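You operate a simulated robot arm through the tools that you are given. There is no shell and no other tool.

You are at the controls of a simulated two-armed robot. One attempt, no reset.

Task
Take the lid off the blue jar and lay it down on the wood stool.

Only the result counts: the job must be done as asked and must still hold three seconds after the hand-in. Knocking over, shifting, dropping, spilling or breaking anything else fails it. Lids that push on must go on centred and level and be pressed home; caps that screw on are set level and turned clockwise until they are tight.

Robot
Two 7-joint arms with two-finger grippers on one trunk, on a base that moves. Base frame: it is fixed to the floor where the robot stands at the start and does not move with it; the origin is under the middle of the robot, x ahead of it, y to its left, z up. Lengths are in mm, angles in rad, forces in N, time in s.
The left shoulder is at the start at [28, 160, 1225], the right one opposite. With the tool pointing down near the work surface each hand reaches from about 100 to 520 mm from the robot's upright axis, wherever it stands, measured 20 degrees to its own side. Places, roughly: blue jar [1750, -1500, 500]. Payload 2.45 kg a hand.
The TCP of each hand is the grasp point between the finger pads, 26 mm short of the fingertips. In the tool frame z runs along the fingers and y along their closing line. The gripper opens to 96 mm; its body begins 69 mm behind the TCP.
Orientation is that of the tool frame in the base frame, as a unit quaternion [x, y, z, w]. With the fingers straight down and closing along the base's y, the tool's x points along the base's -x, its y along +y and its z along -z.

Tools
- The arms move only by the tool servo_tool. It takes "left_steps", "right_steps" or both (then of equal length, played together; a hand with none holds still); each is a list of rows, each an object of numbers (a shift or turn left out is 0, a gripper value left out holds the last): "x", "y", "z": the shift along the tool's x, y, z in m; "wx", "wy", "wz": the turn, a rotation vector about the tool's x, y, z in rad; "hand": the gripper command, from -1 (shut) to 1 (fully open), values between in proportion. In form: [{"x": .., "y": .., "z": .., "wx": .., "wy": .., "wz": .., "hand": ..}, ...]. A call has 1 to 20 rows; each row shifts and turns the commanded pose from where the row before left it, along the tool's axes as they then stand. Each row takes 0.2 s and may step no farther than 50 mm and 0.15 rad from the row before; otherwise, or with a gripper value out of range, the whole call is refused. Where a pose cannot be reached the arm comes as near as it can. A force on the tool above 40 N (or 10 N above the force at the start of the call, whichever is more), or a blocked arm, ends the call early, and 0.2 s more pass. Each finger travels about 119.9 mm/s and halts on what it meets, pressing with about 45 N; the grip force reading is that of the motor and also rises with nothing between the fingers. The clock runs only during rows and for 0.2 s after the last one: add rows that do not move to give the fingers time. The reply holds the time, the measured pose of the TCP, the force on the tool along the base axes, the opening and the grip force, in the units named above and with some noise, with the torque about the TCP (base axes, N m) and any sound that the robot's microphone picked up, and new pictures: "pictures" is both (left out), scene, wrist or none (wrist: the cameras of the hands that moved).
- Cameras (640 x 400 px; columns grow to the right, rows downward): "scene" is now at [71.8, 6, 1693.1]; the picture's right is [0.11, -0.99, -0.00], its down [-0.79, -0.09, -0.61] and it looks along [0.61, 0.07, -0.79] (base axes); focal length 252 px, centre (320, 200). "left" rides on the left gripper at [82, -3, -98] in its tool frame; the picture's right is [0.04, 1.00, 0.00], its down [-0.73, 0.03, -0.68] and it looks along [-0.68, 0.03, 0.73] (tool axes); focal length 256 px, centre (320, 200). "right" rides on the right gripper at [82, 3, -98] in its tool frame; the picture's right is [-0.04, 1.00, 0.00], its down [-0.73, -0.03, -0.68] and it looks along [-0.68, -0.03, 0.73] (tool axes); focal length 256 px, centre (320, 200). There is no depth. A picture from a camera that has moved, and an enlarged one, comes with that camera's place and axes in the base frame and with its lens.
- move_column(by): moves the trunk up (or, below 0, down) by that many mm; the arms and the scene camera ride with it, the base frame stays. It gives what a move gives, with no picture.
- drive_base(legs): drives the robot by 1 to 6 legs, each [ahead, left, turn to the left] in mm, mm and rad, along the robot's own axes; the way and the turn of a leg run together, so that a leg with both is an arc; at most 1500 mm and 3.142 rad a leg. The arms and the cameras ride along, it lands a little off, and it stops where it bumps. It gives what a move gives, and a new picture of the scene camera.
- pan_tilt(pan, tilt): turns the head with the scene camera to pan (to the left, within 2.094 rad either way) and tilt (down, from -0.506 to 1.204), counted from straight ahead of the robot (the tilt from the chest, where the trunk bows). It gives what a move gives, and a new picture of the scene camera.
- close_up(camera, box): a new picture of the part [left, top, right, bottom] of that camera's present view, enlarged. The clock stands still meanwhile.
- hand_in(): hands the job in; it is judged then, once.

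Nothing tells you exact positions but the pictures and the camera data. Unless the task says otherwise, let go and move clear before handing in.

The tools are called after "Emit:" by a JSON object that holds its "method" and its "body". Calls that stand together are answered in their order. servo_tool: Moves the arms, as the interface text tells. Its arguments: {"type":"object","properties":{"left_steps":{"type":"array","items":{"type":"object","properties":{"x":{"type":"number"},"y":{"type":"number"},"z":{"type":"number"},"wx":{"type":"number"},"wy":{"type":"number"},"wz":{"type":"number"},"hand":{"type":"number"}}}},"right_steps":{"type":"array","items":{"type":"object","properties":{"x":{"type":"number"},"y":{"type":"number"},"z":{"type":"number"},"wx":{"type":"number"},"wy":{"type":"number"},"wz":{"type":"number"},"hand":{"type":"number"}}}},"pictures":{"type":"string","enum":["both","scene","wrist","none"]}},"required":[]} The other tools are called the same way: move_column (by) moves the trunk up or down; drive_base (legs) drives the base; pan_tilt (pan, tilt) turns the head that bears the scene camera; close_up (camera, box) takes an enlarged picture of a part of a camera's view; hand_in () hands the job in.

At the start:

```text
t: 0.0
left_tcp_pos: [426.1, 149.3, 791.5]
left_ee_rot: [-0.001, 1.0, 0.001, -0.001]
left_force: [-0.1, -0.6, 0.3]
left_torque: [-0.02, -0.03, 0.0]
left_finger_gap: 95.9
left_gripper_force: 0.0
right_tcp_pos: [346.4, -162.3, 756.3]
right_ee_rot: [0.0, 1.0, 0.0, 0.0]
right_force: [-0.4, 0.5, 0.2]
right_torque: [-0.01, 0.0, 0.03]
right_finger_gap: 96.0
right_gripper_force: 0.1
trunk travel left (down, up): [-394.0, 173.0]
robot x, y, heading: [2.1, 0.2, 0.001]
head pan, tilt (commanded): [0.108, 0.913]
```

scene: 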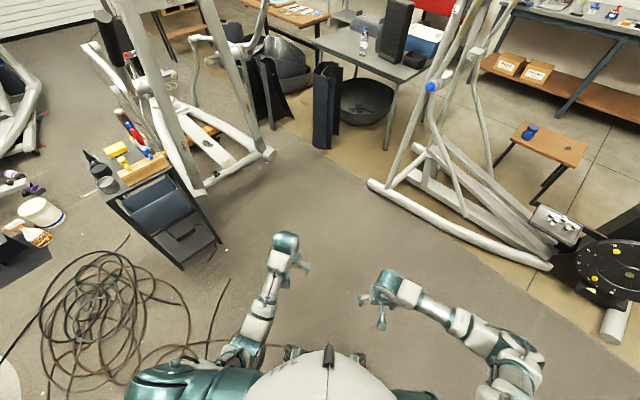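
right: 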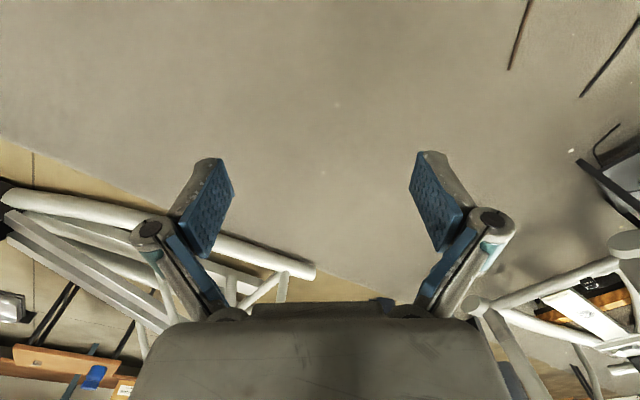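
left: 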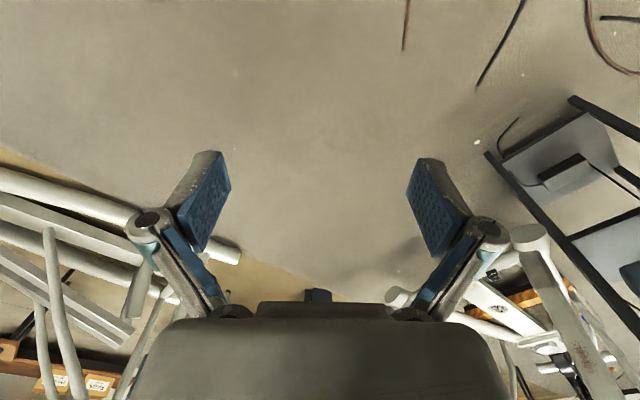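

I see a cluttered workshop with a wood stool at far right carrying a blue jar, and a machine frame between me and it. I'll look closer before planning a driving route.

Emit:
{"method": "close_up", "body": {"camera": "scene", "box": [460, 80, 640, 200]}}

Emit:
{"method": "pan_tilt", "body": {"pan": -0.75, "tilt": 0.7}}

```text
3.33 times, centred on (550, 140) of scene
camera zoom: at [71.8, 6.0, 1693.1], right [0.11, -0.99, 0.0], down [-0.79, -0.09, -0.61], along [0.61, 0.07, -0.79], focal length 841 px, centre (-447, 400)
```

zoom: 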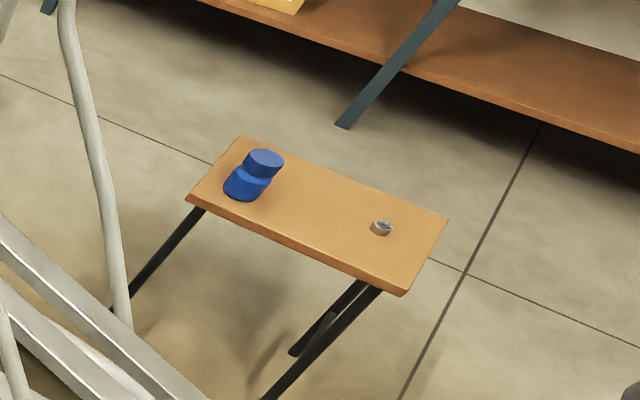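

```text
t: 1.2
left_tcp_pos: [424.7, 149.2, 792.8]
left_ee_rot: [0.0, 1.0, 0.002, 0.0]
left_force: [-0.1, 0.9, 0.6]
left_torque: [-0.02, -0.03, 0.0]
left_finger_gap: 96.1
left_gripper_force: 0.1
right_tcp_pos: [343.5, -164.6, 755.1]
right_ee_rot: [0.0, 1.0, 0.0, 0.001]
right_force: [-0.1, -1.0, 0.2]
right_torque: [0.0, -0.01, -0.01]
right_finger_gap: 96.0
right_gripper_force: 0.2
trunk travel left (down, up): [-394.0, 173.0]
robot x, y, heading: [-0.4, 0.6, -0.002]
head pan, tilt (commanded): [-0.75, 0.7]
camera scene: at [59.7, -60.1, 1710.1], right [-0.68, -0.73, 0.0], down [-0.47, 0.44, -0.76], along [0.56, -0.52, -0.65], focal length 252 px, centre (320, 200)
```

scene: 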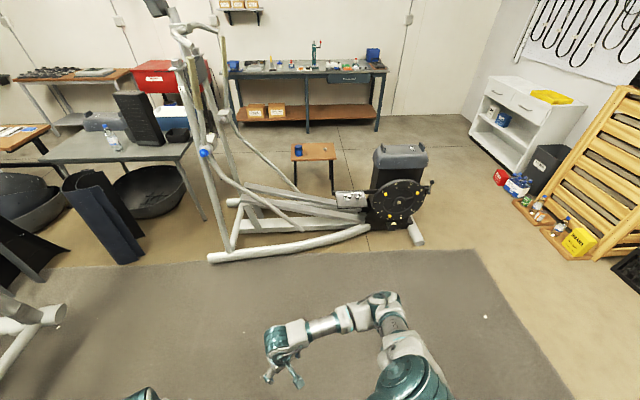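

The stool with the jar stands behind a machine frame, so I need to drive around its right (flywheel) end. I'll check what lies to the right first.

Emit:
{"method": "pan_tilt", "body": {"pan": -1.5, "tilt": 0.7}}

Emit:
{"method": "pan_tilt", "body": {"pan": -0.75, "tilt": 0.4}}

Emit:
{"method": "close_up", "body": {"camera": "scene", "box": [200, 160, 520, 360]}}

```text
t: 2.3
left_tcp_pos: [424.3, 148.9, 792.7]
left_ee_rot: [0.0, 1.0, 0.001, 0.0]
left_force: [0.9, -0.6, -0.7]
left_torque: [-0.01, -0.01, 0.0]
left_finger_gap: 96.0
left_gripper_force: 0.0
right_tcp_pos: [344.5, -166.0, 755.8]
right_ee_rot: [0.0, 1.0, 0.0, 0.001]
right_force: [1.1, 0.7, 0.5]
right_torque: [-0.01, 0.01, 0.03]
right_finger_gap: 95.9
right_gripper_force: 0.0
trunk travel left (down, up): [-394.0, 173.0]
robot x, y, heading: [2.8, -0.2, -0.005]
head pan, tilt (commanded): [-1.499, 0.7]
camera scene: at [3.6, -87.0, 1710.3], right [-1.0, -0.07, 0.0], down [-0.05, 0.64, -0.76], along [0.05, -0.76, -0.65], focal length 252 px, centre (320, 200)
```

scene: 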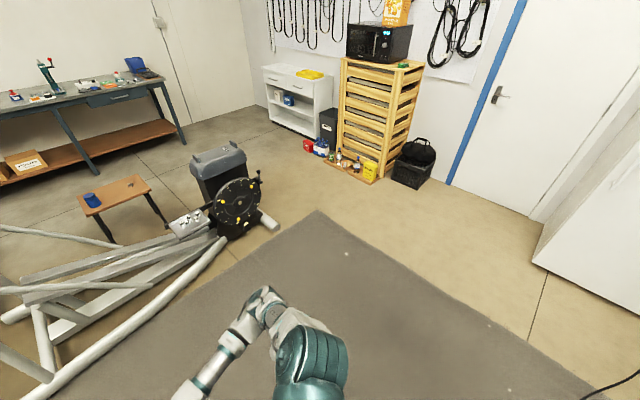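

```text
t: 3.4
left_tcp_pos: [424.3, 149.7, 792.8]
left_ee_rot: [0.001, 1.0, 0.001, 0.001]
left_force: [-1.2, -0.7, 0.2]
left_torque: [-0.01, 0.01, 0.0]
left_finger_gap: 96.2
left_gripper_force: 0.0
right_tcp_pos: [344.2, -164.6, 755.3]
right_ee_rot: [0.0, 1.0, -0.001, 0.0]
right_force: [0.0, 0.1, -0.5]
right_torque: [-0.02, 0.0, 0.01]
right_finger_gap: 96.2
right_gripper_force: 0.0
trunk travel left (down, up): [-394.0, 173.0]
robot x, y, heading: [-0.2, -3.1, 0.001]
head pan, tilt (commanded): [-0.75, 0.4]
camera scene: at [65.2, -65.5, 1736.9], right [-0.68, -0.73, 0.0], down [-0.29, 0.27, -0.92], along [0.67, -0.63, -0.39], focal length 252 px, centre (320, 200)
```

scene: 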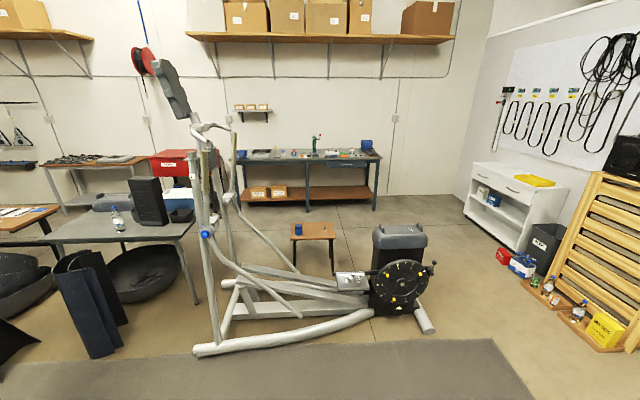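

```text
2.00 times, centred on (360, 260) of scene
camera zoom: at [65.2, -65.5, 1736.9], right [-0.68, -0.73, 0.0], down [-0.29, 0.27, -0.92], along [0.67, -0.63, -0.39], focal length 505 px, centre (240, 80)
```

zoom: 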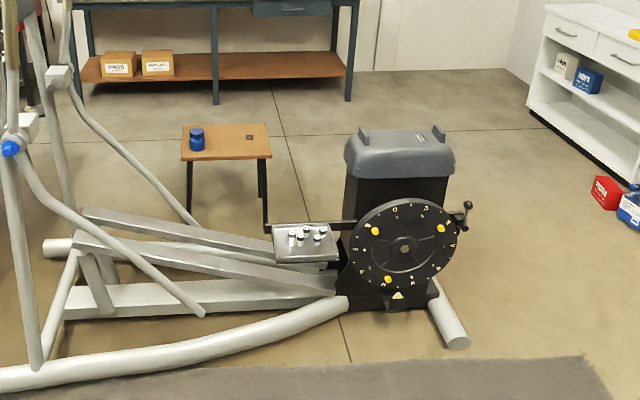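

The right side is clear: I'll turn to face the workbench (45° right), slide right past the flywheel end, and then go forward.

Emit:
{"method": "drive_base", "body": {"legs": [[0, 0, -0.785], [500, -700, 0], [450, -730, 0]]}}

Emit:
{"method": "pan_tilt", "body": {"pan": 0.4, "tilt": 0.7}}

```text
t: 14.0
left_tcp_pos: [103.5, -1855.2, 791.7]
left_ee_rot: [0.379, 0.926, 0.001, 0.0]
left_force: [-0.4, -0.8, -0.5]
left_torque: [-0.01, -0.03, 0.01]
left_finger_gap: 96.2
left_gripper_force: 0.1
right_tcp_pos: [-173.6, -2022.8, 755.9]
right_ee_rot: [0.378, 0.926, -0.001, 0.001]
right_force: [1.0, -0.4, 0.1]
right_torque: [-0.03, -0.01, 0.02]
right_finger_gap: 96.1
right_gripper_force: 0.1
trunk travel left (down, up): [-394.0, 173.0]
robot x, y, heading: [-306.0, -1663.5, -0.775]
head pan, tilt (commanded): [-0.75, 0.4]
camera scene: at [-304.4, -1758.8, 1736.9], right [-1.0, -0.04, 0.0], down [-0.02, 0.39, -0.92], along [0.04, -0.92, -0.39], focal length 252 px, centre (320, 200)
```

scene: 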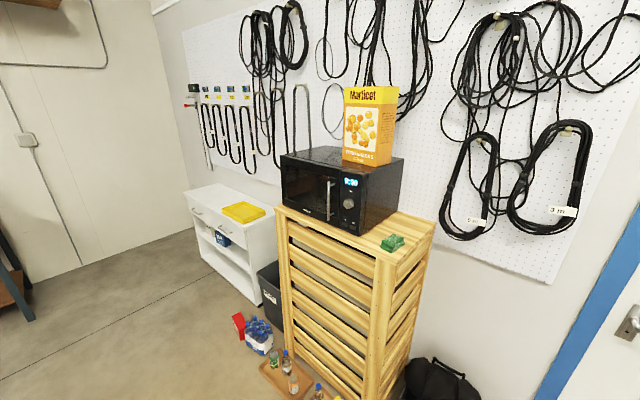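

```text
t: 15.4
left_tcp_pos: [102.9, -1855.8, 793.5]
left_ee_rot: [0.379, 0.925, -0.001, 0.001]
left_force: [1.0, 0.4, -0.4]
left_torque: [-0.03, 0.0, 0.0]
left_finger_gap: 96.0
left_gripper_force: 0.1
right_tcp_pos: [-174.0, -2021.6, 756.2]
right_ee_rot: [0.379, 0.925, -0.001, 0.002]
right_force: [-0.2, 0.6, 0.0]
right_torque: [0.01, 0.03, 0.0]
right_finger_gap: 95.8
right_gripper_force: 0.0
trunk travel left (down, up): [-394.0, 173.0]
robot x, y, heading: [-300.7, -1664.0, -0.778]
head pan, tilt (commanded): [0.4, 0.7]
camera scene: at [-228.8, -1696.7, 1710.2], right [-0.37, -0.93, 0.0], down [-0.6, 0.24, -0.76], along [0.71, -0.28, -0.65], focal length 252 px, centre (320, 200)
```

scene: 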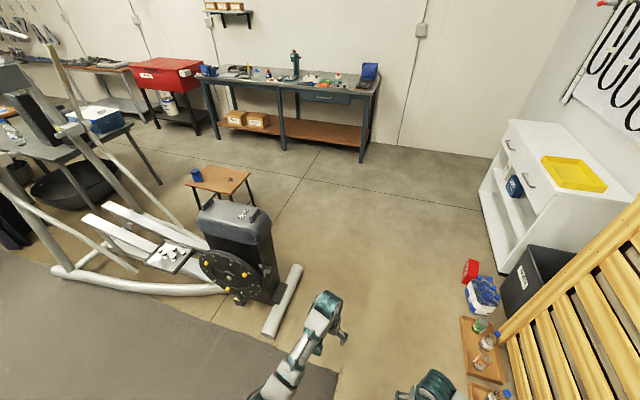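

The passage between the flywheel foot (left) and the bottle trays (right) is roughly 1.2 m wide and I'm near the middle. I'll drive forward past it.

Emit:
{"method": "drive_base", "body": {"legs": [[1000, 40, 0], [900, 0, 0]]}}

Emit:
{"method": "pan_tilt", "body": {"pan": 1.57, "tilt": 0.7}}

```text
t: 25.0
left_tcp_pos: [1483.8, -3184.3, 793.2]
left_ee_rot: [0.381, 0.924, 0.0, 0.0]
left_force: [-0.9, -0.3, -0.2]
left_torque: [0.03, -0.02, 0.01]
left_finger_gap: 96.3
left_gripper_force: 0.1
right_tcp_pos: [1205.9, -3348.8, 756.7]
right_ee_rot: [0.381, 0.925, -0.001, 0.002]
right_force: [0.1, 0.0, 0.6]
right_torque: [0.01, -0.02, 0.07]
right_finger_gap: 96.3
right_gripper_force: 0.0
trunk travel left (down, up): [-394.0, 173.0]
robot x, y, heading: [1077.2, -2995.4, -0.783]
head pan, tilt (commanded): [0.4, 0.7]
camera scene: at [1152.4, -3024.5, 1710.2], right [-0.37, -0.93, 0.0], down [-0.6, 0.24, -0.76], along [0.71, -0.28, -0.65], focal length 252 px, centre (320, 200)
```

scene: 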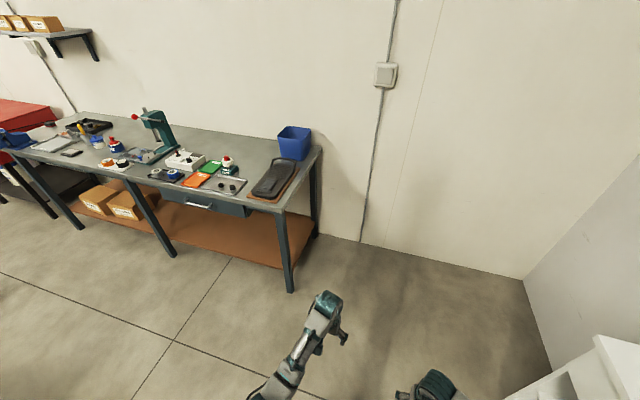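

```text
t: 26.4
left_tcp_pos: [1484.0, -3181.8, 793.5]
left_ee_rot: [0.381, 0.924, -0.001, 0.002]
left_force: [0.0, 0.5, -0.5]
left_torque: [0.01, 0.01, 0.06]
left_finger_gap: 96.1
left_gripper_force: 0.1
right_tcp_pos: [1205.0, -3349.2, 757.1]
right_ee_rot: [0.381, 0.925, -0.001, 0.002]
right_force: [-0.7, -0.3, -0.7]
right_torque: [0.02, 0.0, 0.0]
right_finger_gap: 96.1
right_gripper_force: 0.0
trunk travel left (down, up): [-394.0, 173.0]
robot x, y, heading: [1076.4, -2988.8, -0.785]
head pan, tilt (commanded): [1.571, 0.7]
camera scene: at [1133.8, -2932.4, 1710.5], right [0.71, -0.71, 0.0], down [-0.46, -0.45, -0.77], along [0.54, 0.54, -0.64], focal length 252 px, centre (320, 200)
```

scene: 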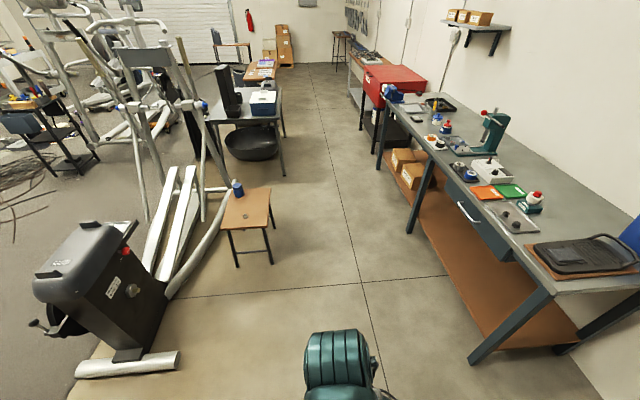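

I'm now in the aisle and see the stool ahead-left, the jar at its far-left corner. I'll check the robot's own base footprint and zoom on the stool.

Emit:
{"method": "close_up", "body": {"camera": "scene", "box": [180, 140, 340, 240]}}

Emit:
{"method": "pan_tilt", "body": {"pan": 0.0, "tilt": 1.204}}

```text
4.00 times, centred on (260, 190) of scene
camera zoom: at [1133.8, -2932.4, 1710.5], right [0.71, -0.71, 0.0], down [-0.46, -0.45, -0.77], along [0.54, 0.54, -0.64], focal length 1009 px, centre (560, 240)
```

zoom: 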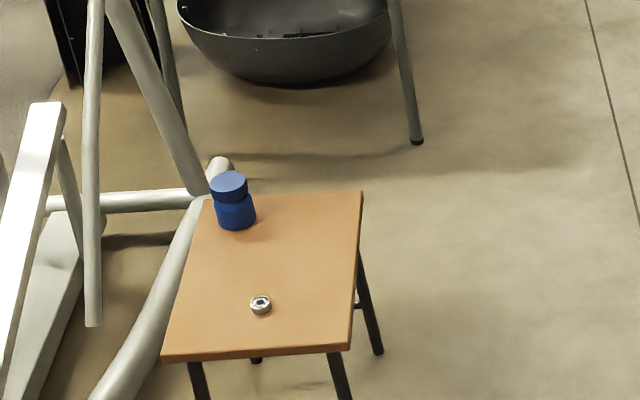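

```text
t: 28.0
left_tcp_pos: [1482.1, -3182.0, 794.8]
left_ee_rot: [0.381, 0.925, -0.001, 0.001]
left_force: [-0.5, -0.6, 0.4]
left_torque: [0.0, 0.0, -0.01]
left_finger_gap: 95.7
left_gripper_force: 0.1
right_tcp_pos: [1205.1, -3348.7, 758.5]
right_ee_rot: [0.381, 0.925, -0.002, 0.002]
right_force: [0.6, 0.0, -0.4]
right_torque: [0.02, -0.03, 0.02]
right_finger_gap: 95.9
right_gripper_force: 0.0
trunk travel left (down, up): [-394.0, 173.0]
robot x, y, heading: [1076.0, -2997.1, -0.781]
head pan, tilt (commanded): [0.0, 1.201]
camera scene: at [1113.5, -3032.1, 1674.3], right [-0.7, -0.71, 0.0], down [-0.66, 0.66, -0.36], along [0.26, -0.25, -0.93], focal length 252 px, centre (320, 200)
```

scene: 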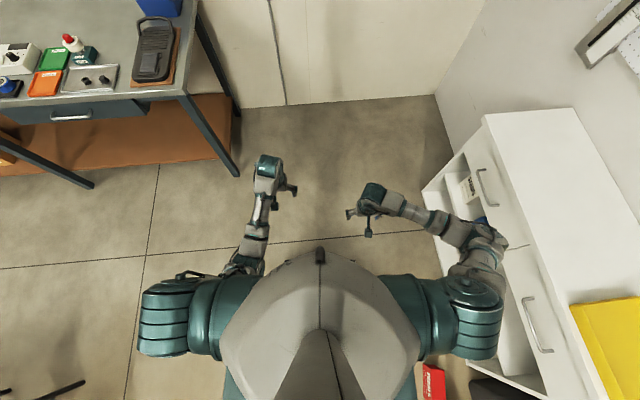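

The stool top is about z≈450, the jar about 90 mm tall near its far end. Before squeezing close, I'll tilt the left wrist so its camera can look back at my own base footprint.

Emit:
{"method": "servo_tool", "body": {"left_steps": [{"wy": 0.15}, {"wy": 0.15}, {"wy": 0.15}, {"wy": 0.15}, {"wy": 0.15}, {"wy": 0.15}], "pictures": "wrist"}}

```text
t: 29.4
left_tcp_pos: [1484.1, -3184.3, 793.9]
left_ee_rot: [0.343, 0.834, 0.165, -0.401]
left_force: [-1.4, -0.5, -0.1]
left_torque: [0.01, -0.02, 0.0]
left_finger_gap: 95.8
left_gripper_force: 0.0
right_tcp_pos: [1204.7, -3350.3, 758.3]
right_ee_rot: [0.381, 0.924, -0.002, 0.002]
right_force: [0.1, -0.6, -0.4]
right_torque: [0.0, 0.04, 0.02]
right_finger_gap: 96.1
right_gripper_force: 0.1
trunk travel left (down, up): [-394.0, 173.0]
robot x, y, heading: [1078.3, -2995.0, -0.782]
head pan, tilt (commanded): [0.0, 1.201]
camera left: at [1500.2, -3205.6, 919.0], right [0.69, 0.73, 0.03], down [0.72, -0.67, -0.15], along [-0.09, 0.12, -0.99], focal length 256 px, centre (320, 200)
```

left: 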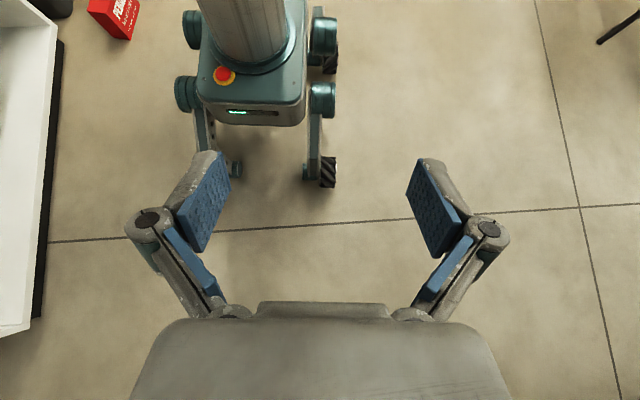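

I can see the base: wheels reach about 255 mm ahead and 215 mm sideways of the axis. The end of the stool nearest the jar is the best approach side, so I'll restore the wrist and drive along the aisle, then turn.

Emit:
{"method": "servo_tool", "body": {"left_steps": [{"wy": -0.15}, {"wy": -0.15}, {"wy": -0.15}, {"wy": -0.15}, {"wy": -0.15}, {"wy": -0.15}], "pictures": "none"}}

Emit:
{"method": "drive_base", "body": {"legs": [[175, 700, 0], [0, 1400, 0], [0, 0, -1.572]]}}

Emit:
{"method": "pan_tilt", "body": {"pan": -0.9, "tilt": 0.75}}

```text
t: 30.8
left_tcp_pos: [1483.9, -3182.2, 794.4]
left_ee_rot: [0.381, 0.925, -0.002, 0.003]
left_force: [0.4, 0.5, -0.5]
left_torque: [0.01, 0.02, -0.03]
left_finger_gap: 96.0
left_gripper_force: 0.0
right_tcp_pos: [1205.1, -3347.2, 758.3]
right_ee_rot: [0.381, 0.925, -0.002, 0.003]
right_force: [0.5, -0.1, 0.0]
right_torque: [0.0, 0.0, -0.01]
right_finger_gap: 96.0
right_gripper_force: 0.0
trunk travel left (down, up): [-394.0, 173.0]
robot x, y, heading: [1076.2, -2993.0, -0.78]
head pan, tilt (commanded): [0.0, 1.201]
```

```text
t: 45.1
left_tcp_pos: [2487.6, -2022.3, 793.1]
left_ee_rot: [0.914, 0.406, -0.003, 0.0]
left_force: [-0.7, 0.3, -0.1]
left_torque: [-0.02, 0.01, -0.02]
left_finger_gap: 96.0
left_gripper_force: 0.1
right_tcp_pos: [2308.2, -1750.6, 757.9]
right_ee_rot: [0.914, 0.407, -0.003, 0.001]
right_force: [-0.4, -0.8, 0.0]
right_torque: [0.01, 0.0, 0.01]
right_finger_gap: 96.1
right_gripper_force: 0.0
trunk travel left (down, up): [-394.0, 173.0]
robot x, y, heading: [2661.2, -1609.5, -2.301]
head pan, tilt (commanded): [0.0, 1.201]
camera scene: at [2621.1, -1647.6, 1674.2], right [-0.74, 0.67, 0.0], down [0.63, 0.69, -0.36], along [-0.24, -0.27, -0.93], focal length 252 px, centre (320, 200)
```

scene: 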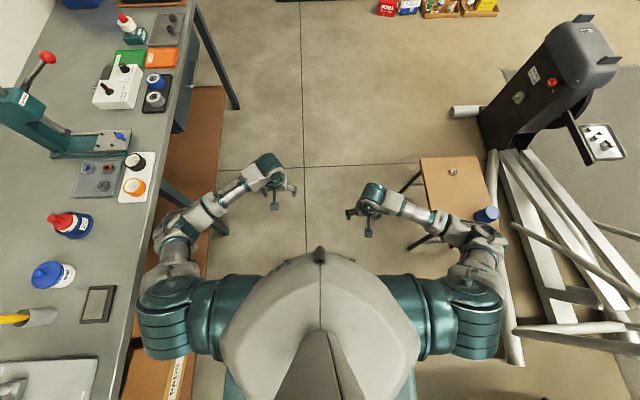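

```text
t: 46.3
left_tcp_pos: [2487.7, -2019.4, 793.7]
left_ee_rot: [0.914, 0.406, -0.003, 0.001]
left_force: [0.1, -0.2, 0.5]
left_torque: [0.04, -0.01, 0.01]
left_finger_gap: 96.1
left_gripper_force: 0.1
right_tcp_pos: [2309.7, -1750.3, 759.6]
right_ee_rot: [0.914, 0.405, -0.004, 0.001]
right_force: [0.2, 0.2, -0.6]
right_torque: [0.0, -0.01, -0.01]
right_finger_gap: 96.1
right_gripper_force: 0.0
trunk travel left (down, up): [-394.0, 173.0]
robot x, y, heading: [2658.6, -1606.7, -2.31]
head pan, tilt (commanded): [-0.901, 0.75]
camera scene: at [2575.3, -1600.3, 1705.9], right [0.06, 1.0, 0.0], down [0.68, -0.04, -0.73], along [-0.73, 0.05, -0.68], focal length 252 px, centre (320, 200)
```

scene: 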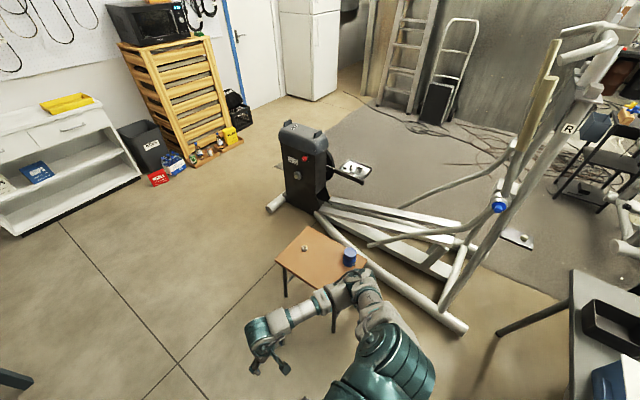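

I'm in the aisle facing along the stool's long axis; the stool end with the jar is ahead-right and machine levers lie just beyond it. I'll strafe right part of the way and look again.

Emit:
{"method": "drive_base", "body": {"legs": [[0, -380, 0]]}}

Emit:
{"method": "pan_tilt", "body": {"pan": -0.75, "tilt": 1.0}}

Emit:
{"method": "close_up", "body": {"camera": "scene", "box": [160, 80, 480, 280]}}

```text
t: 48.7
left_tcp_pos: [2215.4, -1772.7, 792.9]
left_ee_rot: [0.915, 0.404, -0.004, -0.001]
left_force: [0.1, 0.0, 0.3]
left_torque: [-0.01, -0.02, 0.0]
left_finger_gap: 96.1
left_gripper_force: 0.0
right_tcp_pos: [2038.3, -1501.8, 759.2]
right_ee_rot: [0.915, 0.403, -0.005, -0.003]
right_force: [1.4, -0.5, 0.1]
right_torque: [0.03, -0.01, 0.0]
right_finger_gap: 96.0
right_gripper_force: 0.0
trunk travel left (down, up): [-394.0, 173.0]
robot x, y, heading: [2386.2, -1355.0, -2.316]
head pan, tilt (commanded): [-0.901, 0.75]
camera scene: at [2313.2, -1361.2, 1706.5], right [0.07, 1.0, 0.01], down [0.68, -0.04, -0.74], along [-0.73, 0.06, -0.68], focal length 252 px, centre (320, 200)
```

scene: 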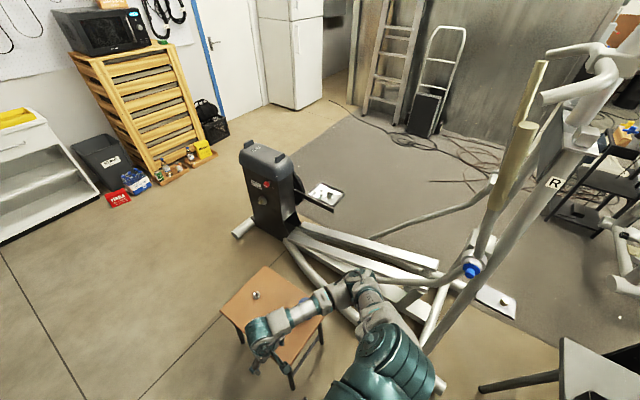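

```text
t: 49.4
left_tcp_pos: [2217.4, -1773.1, 793.9]
left_ee_rot: [0.915, 0.403, -0.005, -0.001]
left_force: [0.6, -0.4, 0.3]
left_torque: [-0.01, 0.02, 0.0]
left_finger_gap: 96.1
left_gripper_force: 0.0
right_tcp_pos: [2040.6, -1502.2, 761.3]
right_ee_rot: [0.915, 0.403, -0.006, 0.0]
right_force: [-0.3, -0.1, -0.3]
right_torque: [0.02, 0.05, -0.02]
right_finger_gap: 95.9
right_gripper_force: 0.0
trunk travel left (down, up): [-394.0, 173.0]
robot x, y, heading: [2388.1, -1355.3, -2.309]
head pan, tilt (commanded): [-0.75, 1.0]
camera scene: at [2325.4, -1371.4, 1687.2], right [-0.08, 1.0, 0.01], down [0.84, 0.07, -0.54], along [-0.54, -0.04, -0.84], focal length 252 px, centre (320, 200)
```

scene: 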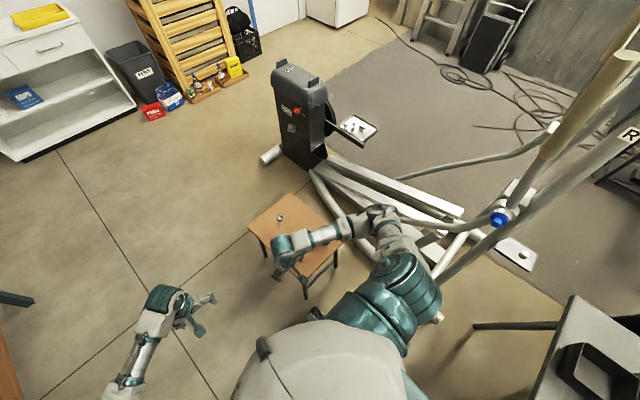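

```text
2.00 times, centred on (320, 180) of scene
camera zoom: at [2325.4, -1371.4, 1687.2], right [-0.08, 1.0, 0.01], down [0.84, 0.07, -0.54], along [-0.54, -0.04, -0.84], focal length 505 px, centre (320, 240)
```

zoom: 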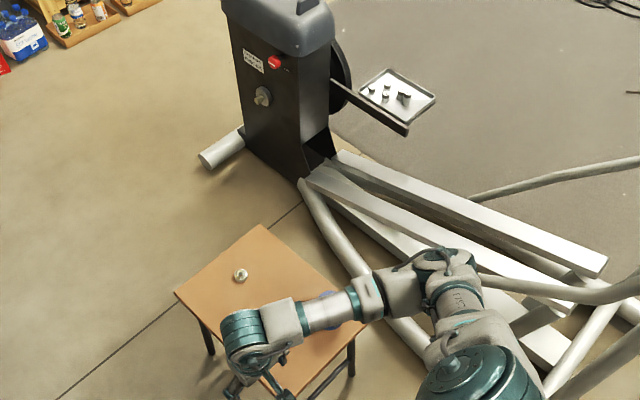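

The right forearm hides the jar, but the base is well clear of the stool. I'll strafe further right until the jar is about 20° off to my right, then look with the wrist camera.

Emit:
{"method": "drive_base", "body": {"legs": [[0, -200, 0]]}}

Emit:
{"method": "pan_tilt", "body": {"pan": -0.5, "tilt": 1.15}}

Emit:
{"method": "servo_tool", "body": {"right_steps": [{}], "pictures": "wrist"}}

```text
t: 51.0
left_tcp_pos: [2066.4, -1635.2, 794.9]
left_ee_rot: [0.916, 0.402, -0.004, -0.001]
left_force: [0.2, -1.0, 0.2]
left_torque: [0.0, 0.05, -0.01]
left_finger_gap: 95.8
left_gripper_force: 0.0
right_tcp_pos: [1890.9, -1364.5, 760.4]
right_ee_rot: [0.916, 0.402, -0.007, 0.0]
right_force: [-0.1, -1.5, 0.7]
right_torque: [0.0, 0.01, 0.05]
right_finger_gap: 95.9
right_gripper_force: 0.0
trunk travel left (down, up): [-394.0, 173.0]
robot x, y, heading: [2234.9, -1224.2, -2.312]
head pan, tilt (commanded): [-0.75, 1.0]
camera scene: at [2176.4, -1234.6, 1687.2], right [-0.08, 1.0, 0.01], down [0.84, 0.07, -0.54], along [-0.54, -0.04, -0.84], focal length 252 px, centre (320, 200)
```

scene: 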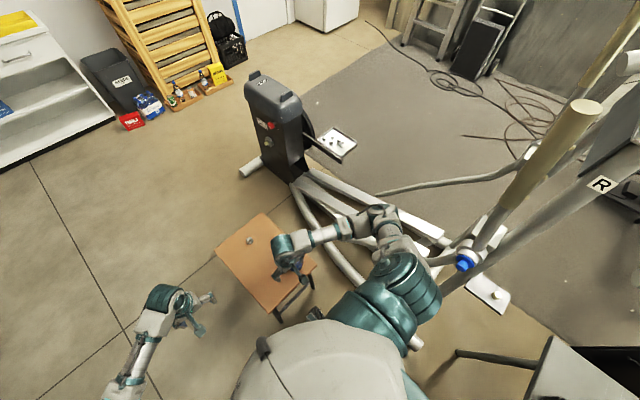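

```text
t: 51.8
left_tcp_pos: [2067.6, -1633.6, 795.8]
left_ee_rot: [0.916, 0.402, -0.006, 0.001]
left_force: [0.4, 0.9, -0.4]
left_torque: [0.02, -0.03, -0.02]
left_finger_gap: 96.1
left_gripper_force: 0.1
right_tcp_pos: [1890.5, -1362.1, 761.4]
right_ee_rot: [0.916, 0.402, -0.006, 0.001]
right_force: [0.3, 0.1, -0.5]
right_torque: [-0.02, 0.04, 0.0]
right_finger_gap: 96.0
right_gripper_force: 0.1
trunk travel left (down, up): [-394.0, 173.0]
robot x, y, heading: [2237.6, -1220.6, -2.308]
head pan, tilt (commanded): [-0.499, 1.15]
camera scene: at [2186.5, -1245.5, 1677.3], right [-0.32, 0.95, 0.01], down [0.86, 0.3, -0.41], along [-0.39, -0.13, -0.91], focal length 252 px, centre (320, 200)
```

scene: 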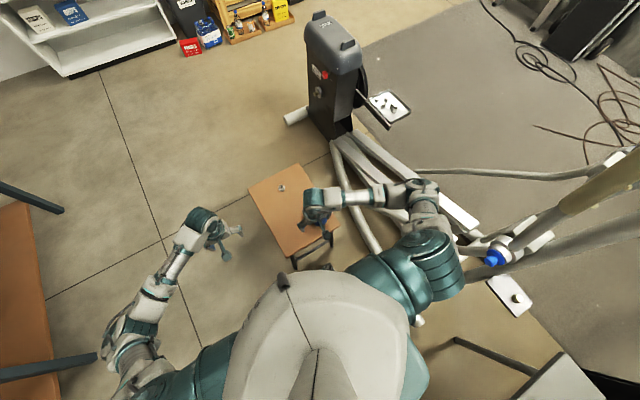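

```text
t: 52.2
left_tcp_pos: [2061.0, -1627.6, 795.9]
left_ee_rot: [0.916, 0.402, -0.004, 0.005]
left_force: [-0.6, 0.2, -0.2]
left_torque: [-0.01, -0.02, -0.03]
left_finger_gap: 96.0
left_gripper_force: 0.0
right_tcp_pos: [1884.1, -1355.0, 760.0]
right_ee_rot: [0.916, 0.401, -0.005, 0.005]
right_force: [-0.9, -0.1, -0.2]
right_torque: [0.0, 0.01, -0.02]
right_finger_gap: 95.9
right_gripper_force: 0.1
trunk travel left (down, up): [-394.0, 173.0]
robot x, y, heading: [2239.9, -1222.5, -2.313]
head pan, tilt (commanded): [-0.499, 1.15]
camera right: at [1942.5, -1296.4, 857.3], right [0.71, -0.71, 0.01], down [-0.52, -0.51, 0.69], along [-0.48, -0.49, -0.73], focal length 256 px, centre (320, 200)
```

right: 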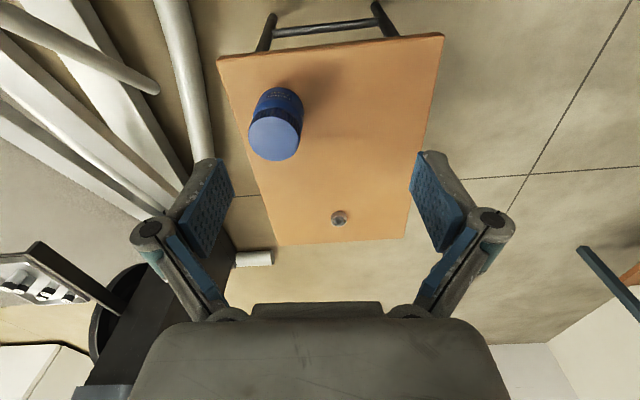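

The jar is clearly visible from the right wrist camera: centre about (1771, -1382), top around z≈540, stool top z≈450. Let me zoom in on it to see the lid type.

Emit:
{"method": "close_up", "body": {"camera": "right", "box": [220, 60, 348, 140]}}

Emit:
{"method": "close_up", "body": {"camera": "right", "box": [230, 70, 326, 190]}}

```text
5.00 times, centred on (284, 100) of right
camera zoom: at [1942.5, -1296.4, 857.3], right [0.71, -0.71, 0.01], down [-0.52, -0.51, 0.69], along [-0.48, -0.49, -0.73], focal length 1280 px, centre (500, 700)
```

zoom: 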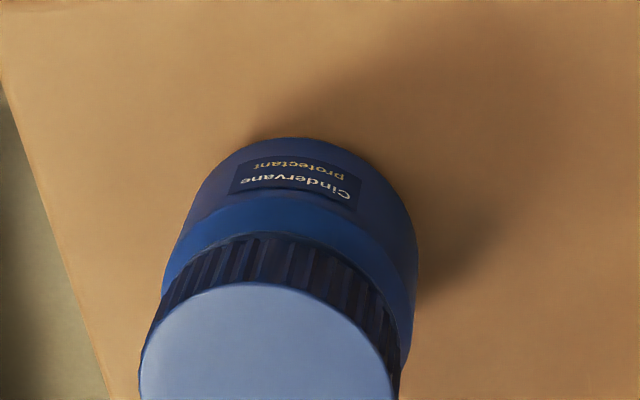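

```text
3.33 times, centred on (278, 130) of right
camera zoom: at [1942.5, -1296.4, 857.3], right [0.71, -0.71, 0.01], down [-0.52, -0.51, 0.69], along [-0.48, -0.49, -0.73], focal length 853 px, centre (460, 433)
```

zoom: 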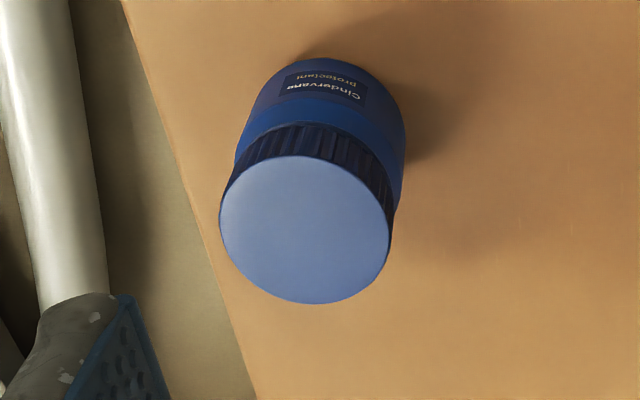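

The jar has a ribbed screw cap (about 70 mm across, z≈518–547) on a body about 76 mm across, so I'll hold the body with the left hand from the side and unscrew with the right from above. First a small strafe right so both hands reach.

Emit:
{"method": "drive_base", "body": {"legs": [[0, -75, 0]]}}

Emit:
{"method": "servo_tool", "body": {"left_steps": [{"wz": -0.143}, {"wz": -0.143}, {"wz": -0.143}, {"wz": -0.143}, {"wz": -0.143}, {"wz": -0.143}, {"wz": -0.143}, {"wz": -0.143}, {"wz": -0.143}, {"wz": -0.143}, {"wz": -0.143}], "pictures": "scene"}}

```text
t: 53.2
left_tcp_pos: [2030.4, -1598.9, 792.0]
left_ee_rot: [0.915, 0.403, -0.009, -0.007]
left_force: [1.6, -0.7, -1.2]
left_torque: [0.09, 0.13, 0.01]
left_finger_gap: 95.8
left_gripper_force: 0.0
right_tcp_pos: [1852.7, -1326.0, 765.7]
right_ee_rot: [0.915, 0.404, -0.012, -0.006]
right_force: [1.0, -1.7, 0.0]
right_torque: [0.11, 0.07, 0.01]
right_finger_gap: 95.7
right_gripper_force: 0.0
trunk travel left (down, up): [-394.0, 173.0]
robot x, y, heading: [2184.6, -1176.1, -2.313]
head pan, tilt (commanded): [-0.499, 1.15]
camera scene: at [2143.7, -1205.2, 1677.3], right [-0.32, 0.95, 0.01], down [0.86, 0.3, -0.41], along [-0.39, -0.12, -0.91], focal length 252 px, centre (320, 200)
```

scene: 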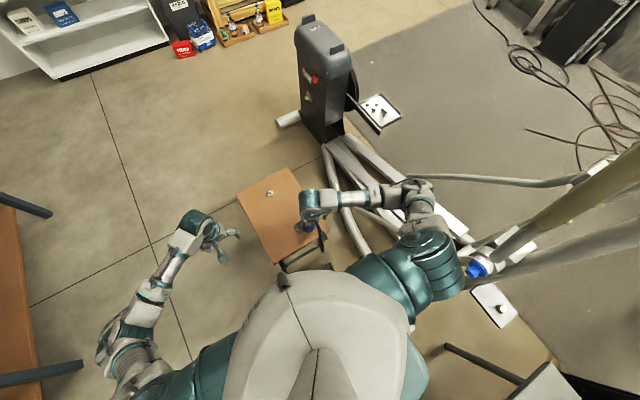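

```text
t: 55.6
left_tcp_pos: [2011.2, -1579.4, 798.9]
left_ee_rot: [0.36, 0.933, -0.007, 0.002]
left_force: [-0.3, 0.4, 0.4]
left_torque: [-0.05, -0.06, 0.01]
left_finger_gap: 96.2
left_gripper_force: 0.0
right_tcp_pos: [1834.9, -1308.0, 761.1]
right_ee_rot: [0.915, 0.402, -0.007, 0.007]
right_force: [-2.0, 2.0, -0.4]
right_torque: [-0.09, -0.1, 0.03]
right_finger_gap: 95.8
right_gripper_force: 0.0
trunk travel left (down, up): [-394.0, 173.0]
robot x, y, heading: [2183.4, -1177.2, -2.31]
head pan, tilt (commanded): [-0.499, 1.15]
camera scene: at [2100.5, -1165.7, 1676.0], right [-0.32, 0.95, -0.02], down [0.87, 0.29, -0.4], along [-0.37, -0.14, -0.92], focal length 252 px, centre (320, 200)
```

scene: 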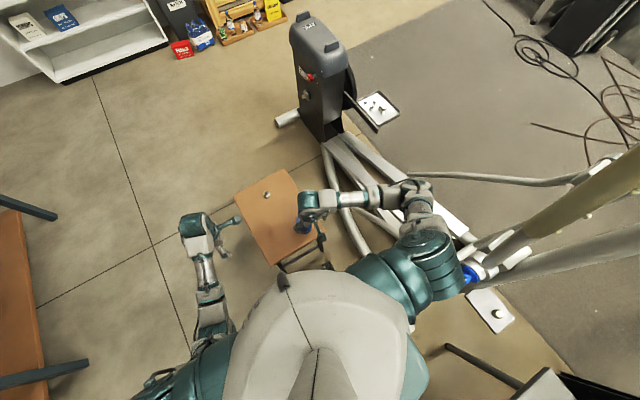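

The torso seems to have shifted a little after the drive (sway). Let me check that it is steady before going on.

Emit:
{"method": "servo_tool", "body": {"left_steps": [{}, {}, {}, {}, {}], "pictures": "both"}}

```text
t: 56.8
left_tcp_pos: [2037.7, -1603.2, 791.6]
left_ee_rot: [0.36, 0.933, -0.002, -0.012]
left_force: [0.3, -0.4, 0.0]
left_torque: [0.04, 0.05, 0.02]
left_finger_gap: 96.2
left_gripper_force: 0.0
right_tcp_pos: [1859.6, -1331.7, 766.1]
right_ee_rot: [0.914, 0.405, -0.012, -0.007]
right_force: [0.6, -1.2, 0.7]
right_torque: [0.06, 0.04, 0.01]
right_finger_gap: 96.0
right_gripper_force: 0.0
trunk travel left (down, up): [-394.0, 173.0]
robot x, y, heading: [2190.5, -1180.5, -2.314]
head pan, tilt (commanded): [-0.499, 1.15]
camera scene: at [2148.8, -1210.5, 1677.4], right [-0.32, 0.95, 0.01], down [0.86, 0.3, -0.41], along [-0.39, -0.12, -0.91], focal length 252 px, centre (320, 200)
camera left: at [1977.7, -1552.5, 892.5], right [0.64, 0.77, -0.01], down [0.58, -0.47, 0.66], along [0.5, -0.43, -0.75], focal length 256 px, centre (320, 200)
```

scene: 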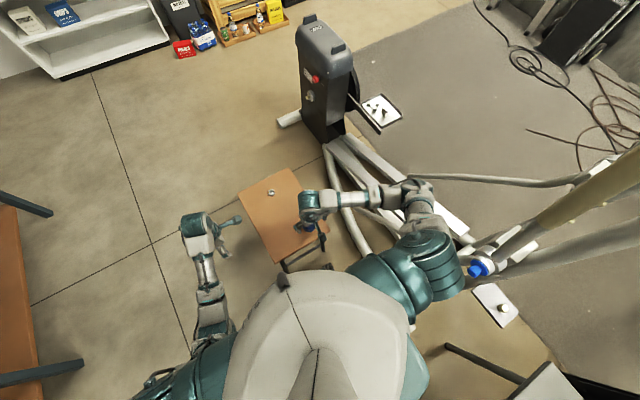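
left: 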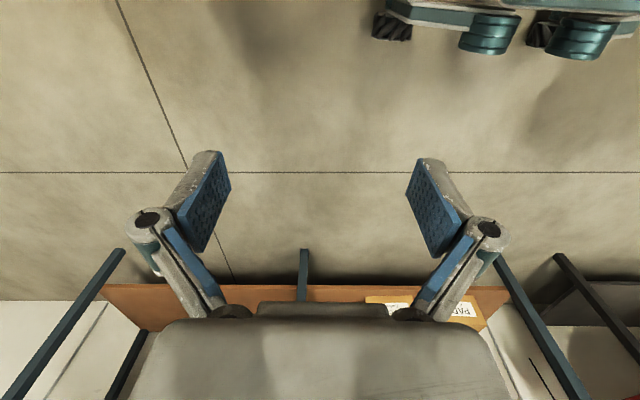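

The torso is swaying back and forth after the drive; I'll wait for it to settle and watch the readings.

Emit:
{"method": "servo_tool", "body": {"left_steps": [{}, {}, {}, {}], "pictures": "none"}}

Emit:
{"method": "servo_tool", "body": {"left_steps": [{}, {}, {}], "pictures": "none"}}

Emit:
{"method": "servo_tool", "body": {"left_steps": [{}, {}, {}, {}, {}, {}, {}, {}, {}, {}, {}, {}], "pictures": "none"}}

Emit:
{"method": "servo_tool", "body": {"left_steps": [{}, {}], "pictures": "none"}}

```text
t: 57.8
left_tcp_pos: [2033.7, -1601.3, 794.0]
left_ee_rot: [0.359, 0.933, -0.003, -0.01]
left_force: [1.9, -0.5, 0.0]
left_torque: [0.07, 0.08, 0.02]
left_finger_gap: 95.9
left_gripper_force: 0.0
right_tcp_pos: [1857.5, -1328.7, 766.9]
right_ee_rot: [0.914, 0.405, -0.011, -0.004]
right_force: [1.3, -0.2, 0.3]
right_torque: [0.1, 0.1, 0.01]
right_finger_gap: 96.0
right_gripper_force: 0.0
trunk travel left (down, up): [-394.0, 173.0]
robot x, y, heading: [2187.5, -1177.2, -2.317]
head pan, tilt (commanded): [-0.499, 1.15]
```

```text
t: 58.6
left_tcp_pos: [2033.5, -1600.4, 794.2]
left_ee_rot: [0.359, 0.933, -0.002, -0.01]
left_force: [-0.1, -0.1, 0.1]
left_torque: [0.03, 0.03, 0.03]
left_finger_gap: 96.0
left_gripper_force: 0.1
right_tcp_pos: [1856.1, -1327.7, 766.5]
right_ee_rot: [0.915, 0.404, -0.012, -0.004]
right_force: [-0.8, -0.4, -0.2]
right_torque: [0.03, 0.01, 0.0]
right_finger_gap: 96.1
right_gripper_force: 0.0
trunk travel left (down, up): [-394.0, 173.0]
robot x, y, heading: [2190.6, -1176.7, -2.312]
head pan, tilt (commanded): [-0.499, 1.15]
```

```text
t: 61.2
left_tcp_pos: [2027.7, -1594.6, 795.3]
left_ee_rot: [0.361, 0.933, -0.004, -0.007]
left_force: [0.5, -0.7, -0.1]
left_torque: [0.0, 0.03, 0.0]
left_finger_gap: 96.1
left_gripper_force: 0.1
right_tcp_pos: [1850.4, -1322.9, 764.6]
right_ee_rot: [0.915, 0.404, -0.01, -0.002]
right_force: [-0.2, 0.0, 0.1]
right_torque: [0.0, -0.02, 0.0]
right_finger_gap: 95.8
right_gripper_force: 0.1
trunk travel left (down, up): [-394.0, 173.0]
robot x, y, heading: [2186.1, -1178.9, -2.314]
head pan, tilt (commanded): [-0.499, 1.15]
```

```text
t: 61.8
left_tcp_pos: [2023.8, -1589.1, 795.8]
left_ee_rot: [0.361, 0.932, -0.005, -0.004]
left_force: [0.5, -0.8, 0.1]
left_torque: [-0.02, -0.01, -0.03]
left_finger_gap: 96.1
left_gripper_force: 0.1
right_tcp_pos: [1846.1, -1317.6, 763.4]
right_ee_rot: [0.915, 0.402, -0.009, 0.001]
right_force: [-0.6, 0.0, 0.3]
right_torque: [0.0, -0.01, 0.01]
right_finger_gap: 96.0
right_gripper_force: 0.1
trunk travel left (down, up): [-394.0, 173.0]
robot x, y, heading: [2187.5, -1175.7, -2.318]
head pan, tilt (commanded): [-0.499, 1.15]
```

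The sway could mean my right arm is leaning on something (the machine lever). I'll zoom on the right arm.

Emit:
{"method": "close_up", "body": {"camera": "scene", "box": [360, 140, 520, 340]}}

Emit:
{"method": "pan_tilt", "body": {"pan": -1.2, "tilt": 0.9}}

```text
2.00 times, centred on (440, 240) of scene
camera zoom: at [2126.3, -1189.7, 1677.0], right [-0.32, 0.95, 0.0], down [0.87, 0.29, -0.4], along [-0.38, -0.13, -0.91], focal length 505 px, centre (80, 120)
```

zoom: 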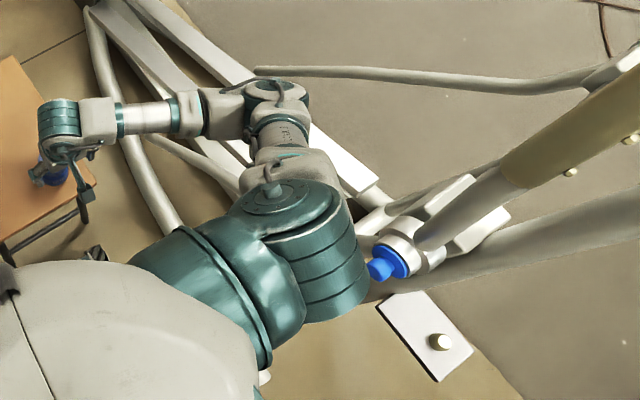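

```text
t: 62.9
left_tcp_pos: [2025.3, -1591.6, 796.4]
left_ee_rot: [0.361, 0.932, -0.004, -0.005]
left_force: [1.0, -0.1, 0.1]
left_torque: [0.03, -0.01, 0.03]
left_finger_gap: 96.1
left_gripper_force: 0.1
right_tcp_pos: [1848.2, -1318.3, 763.9]
right_ee_rot: [0.915, 0.403, -0.009, 0.0]
right_force: [-0.2, 0.2, -0.5]
right_torque: [0.01, -0.01, 0.02]
right_finger_gap: 96.0
right_gripper_force: 0.0
trunk travel left (down, up): [-394.0, 173.0]
robot x, y, heading: [2187.3, -1174.0, -2.321]
head pan, tilt (commanded): [-1.201, 0.901]
camera scene: at [2115.7, -1145.9, 1694.0], right [0.37, 0.93, 0.0], down [0.73, -0.29, -0.62], along [-0.58, 0.23, -0.79], focal length 252 px, centre (320, 200)
```

scene: 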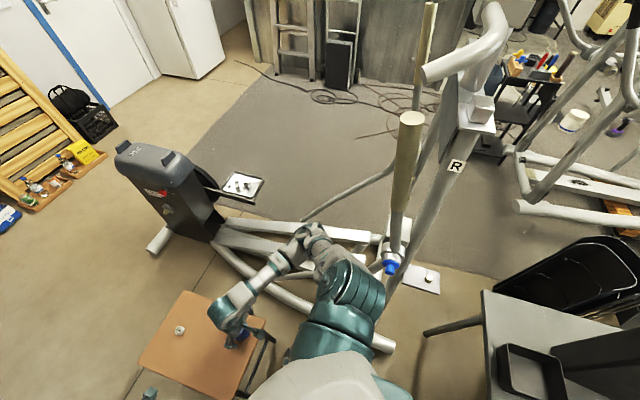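

Emit:
{"method": "servo_tool", "body": {"left_steps": [{}, {}, {}, {}, {}, {}, {}, {}, {}, {}, {}, {}, {}, {}, {}, {}, {}, {}, {}, {}], "pictures": "none"}}

Emit:
{"method": "servo_tool", "body": {"left_steps": [{}, {}, {}, {}, {}, {}, {}, {}, {}, {}, {}, {}, {}, {}, {}, {}, {}, {}, {}, {}], "pictures": "none"}}

Emit:
{"method": "servo_tool", "body": {"left_steps": [{}, {}, {}, {}, {}], "pictures": "none"}}

```text
t: 67.1
left_tcp_pos: [2025.0, -1591.7, 795.3]
left_ee_rot: [0.361, 0.933, -0.003, -0.005]
left_force: [-0.1, -0.2, 0.1]
left_torque: [-0.02, -0.01, -0.03]
left_finger_gap: 96.1
left_gripper_force: 0.0
right_tcp_pos: [1847.5, -1319.5, 764.8]
right_ee_rot: [0.915, 0.403, -0.01, 0.001]
right_force: [0.4, -0.8, -0.1]
right_torque: [0.0, 0.02, 0.02]
right_finger_gap: 96.0
right_gripper_force: 0.0
trunk travel left (down, up): [-394.0, 173.0]
robot x, y, heading: [2188.5, -1176.0, -2.314]
head pan, tilt (commanded): [-1.201, 0.901]
```

```text
t: 71.3
left_tcp_pos: [2023.4, -1591.7, 795.3]
left_ee_rot: [0.361, 0.933, -0.005, -0.005]
left_force: [-0.1, 0.1, -0.5]
left_torque: [-0.01, 0.01, 0.02]
left_finger_gap: 95.9
left_gripper_force: 0.0
right_tcp_pos: [1847.5, -1320.0, 765.9]
right_ee_rot: [0.915, 0.404, -0.01, 0.001]
right_force: [-0.1, -0.4, -0.5]
right_torque: [-0.01, 0.0, -0.01]
right_finger_gap: 95.8
right_gripper_force: 0.0
trunk travel left (down, up): [-394.0, 173.0]
robot x, y, heading: [2190.8, -1171.2, -2.316]
head pan, tilt (commanded): [-1.201, 0.901]
```

```text
t: 72.5
left_tcp_pos: [2024.8, -1591.7, 795.6]
left_ee_rot: [0.36, 0.933, -0.005, -0.006]
left_force: [0.5, 0.0, -0.5]
left_torque: [0.0, -0.01, -0.01]
left_finger_gap: 96.1
left_gripper_force: 0.1
right_tcp_pos: [1847.0, -1319.1, 764.4]
right_ee_rot: [0.915, 0.404, -0.009, 0.001]
right_force: [-0.1, -0.2, -0.1]
right_torque: [-0.01, -0.02, 0.02]
right_finger_gap: 96.1
right_gripper_force: 0.1
trunk travel left (down, up): [-394.0, 173.0]
robot x, y, heading: [2188.9, -1176.8, -2.319]
head pan, tilt (commanded): [-1.201, 0.901]
```

The lean has settled but there's a slight steady tilt. I'll check the front-right wheel area near the stool for contact.

Emit:
{"method": "pan_tilt", "body": {"pan": -0.45, "tilt": 1.2}}

Emit:
{"method": "close_up", "body": {"camera": "scene", "box": [230, 160, 390, 300]}}

```text
t: 73.6
left_tcp_pos: [2024.5, -1591.2, 796.4]
left_ee_rot: [0.36, 0.933, -0.004, -0.005]
left_force: [-0.5, -0.4, 0.3]
left_torque: [-0.03, -0.01, -0.02]
left_finger_gap: 96.1
left_gripper_force: 0.1
right_tcp_pos: [1848.2, -1320.0, 764.3]
right_ee_rot: [0.915, 0.404, -0.009, 0.0]
right_force: [0.0, -0.2, 0.2]
right_torque: [0.01, -0.03, 0.0]
right_finger_gap: 95.9
right_gripper_force: 0.1
trunk travel left (down, up): [-394.0, 173.0]
robot x, y, heading: [2182.3, -1174.3, -2.315]
head pan, tilt (commanded): [-0.45, 1.201]
camera scene: at [2134.5, -1194.5, 1674.3], right [-0.37, 0.93, 0.0], down [0.87, 0.34, -0.36], along [-0.34, -0.13, -0.93], focal length 252 px, centre (320, 200)
```

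scene: 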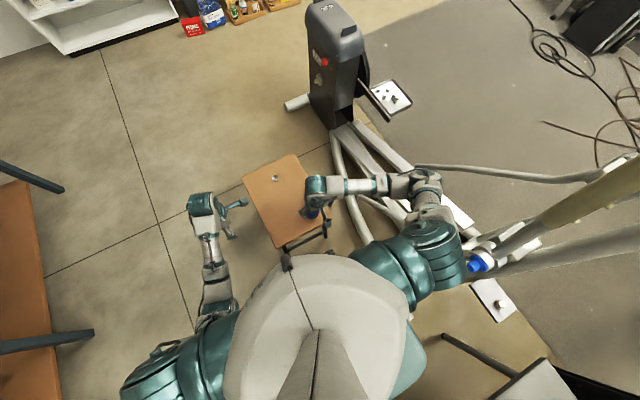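

```text
2.86 times, centred on (310, 230) of scene
camera zoom: at [2134.5, -1194.5, 1674.3], right [-0.37, 0.93, 0.0], down [0.87, 0.34, -0.36], along [-0.34, -0.13, -0.93], focal length 721 px, centre (349, 114)
```

zoom: 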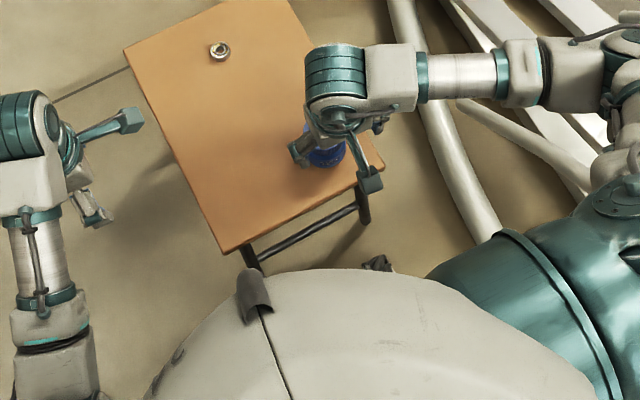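

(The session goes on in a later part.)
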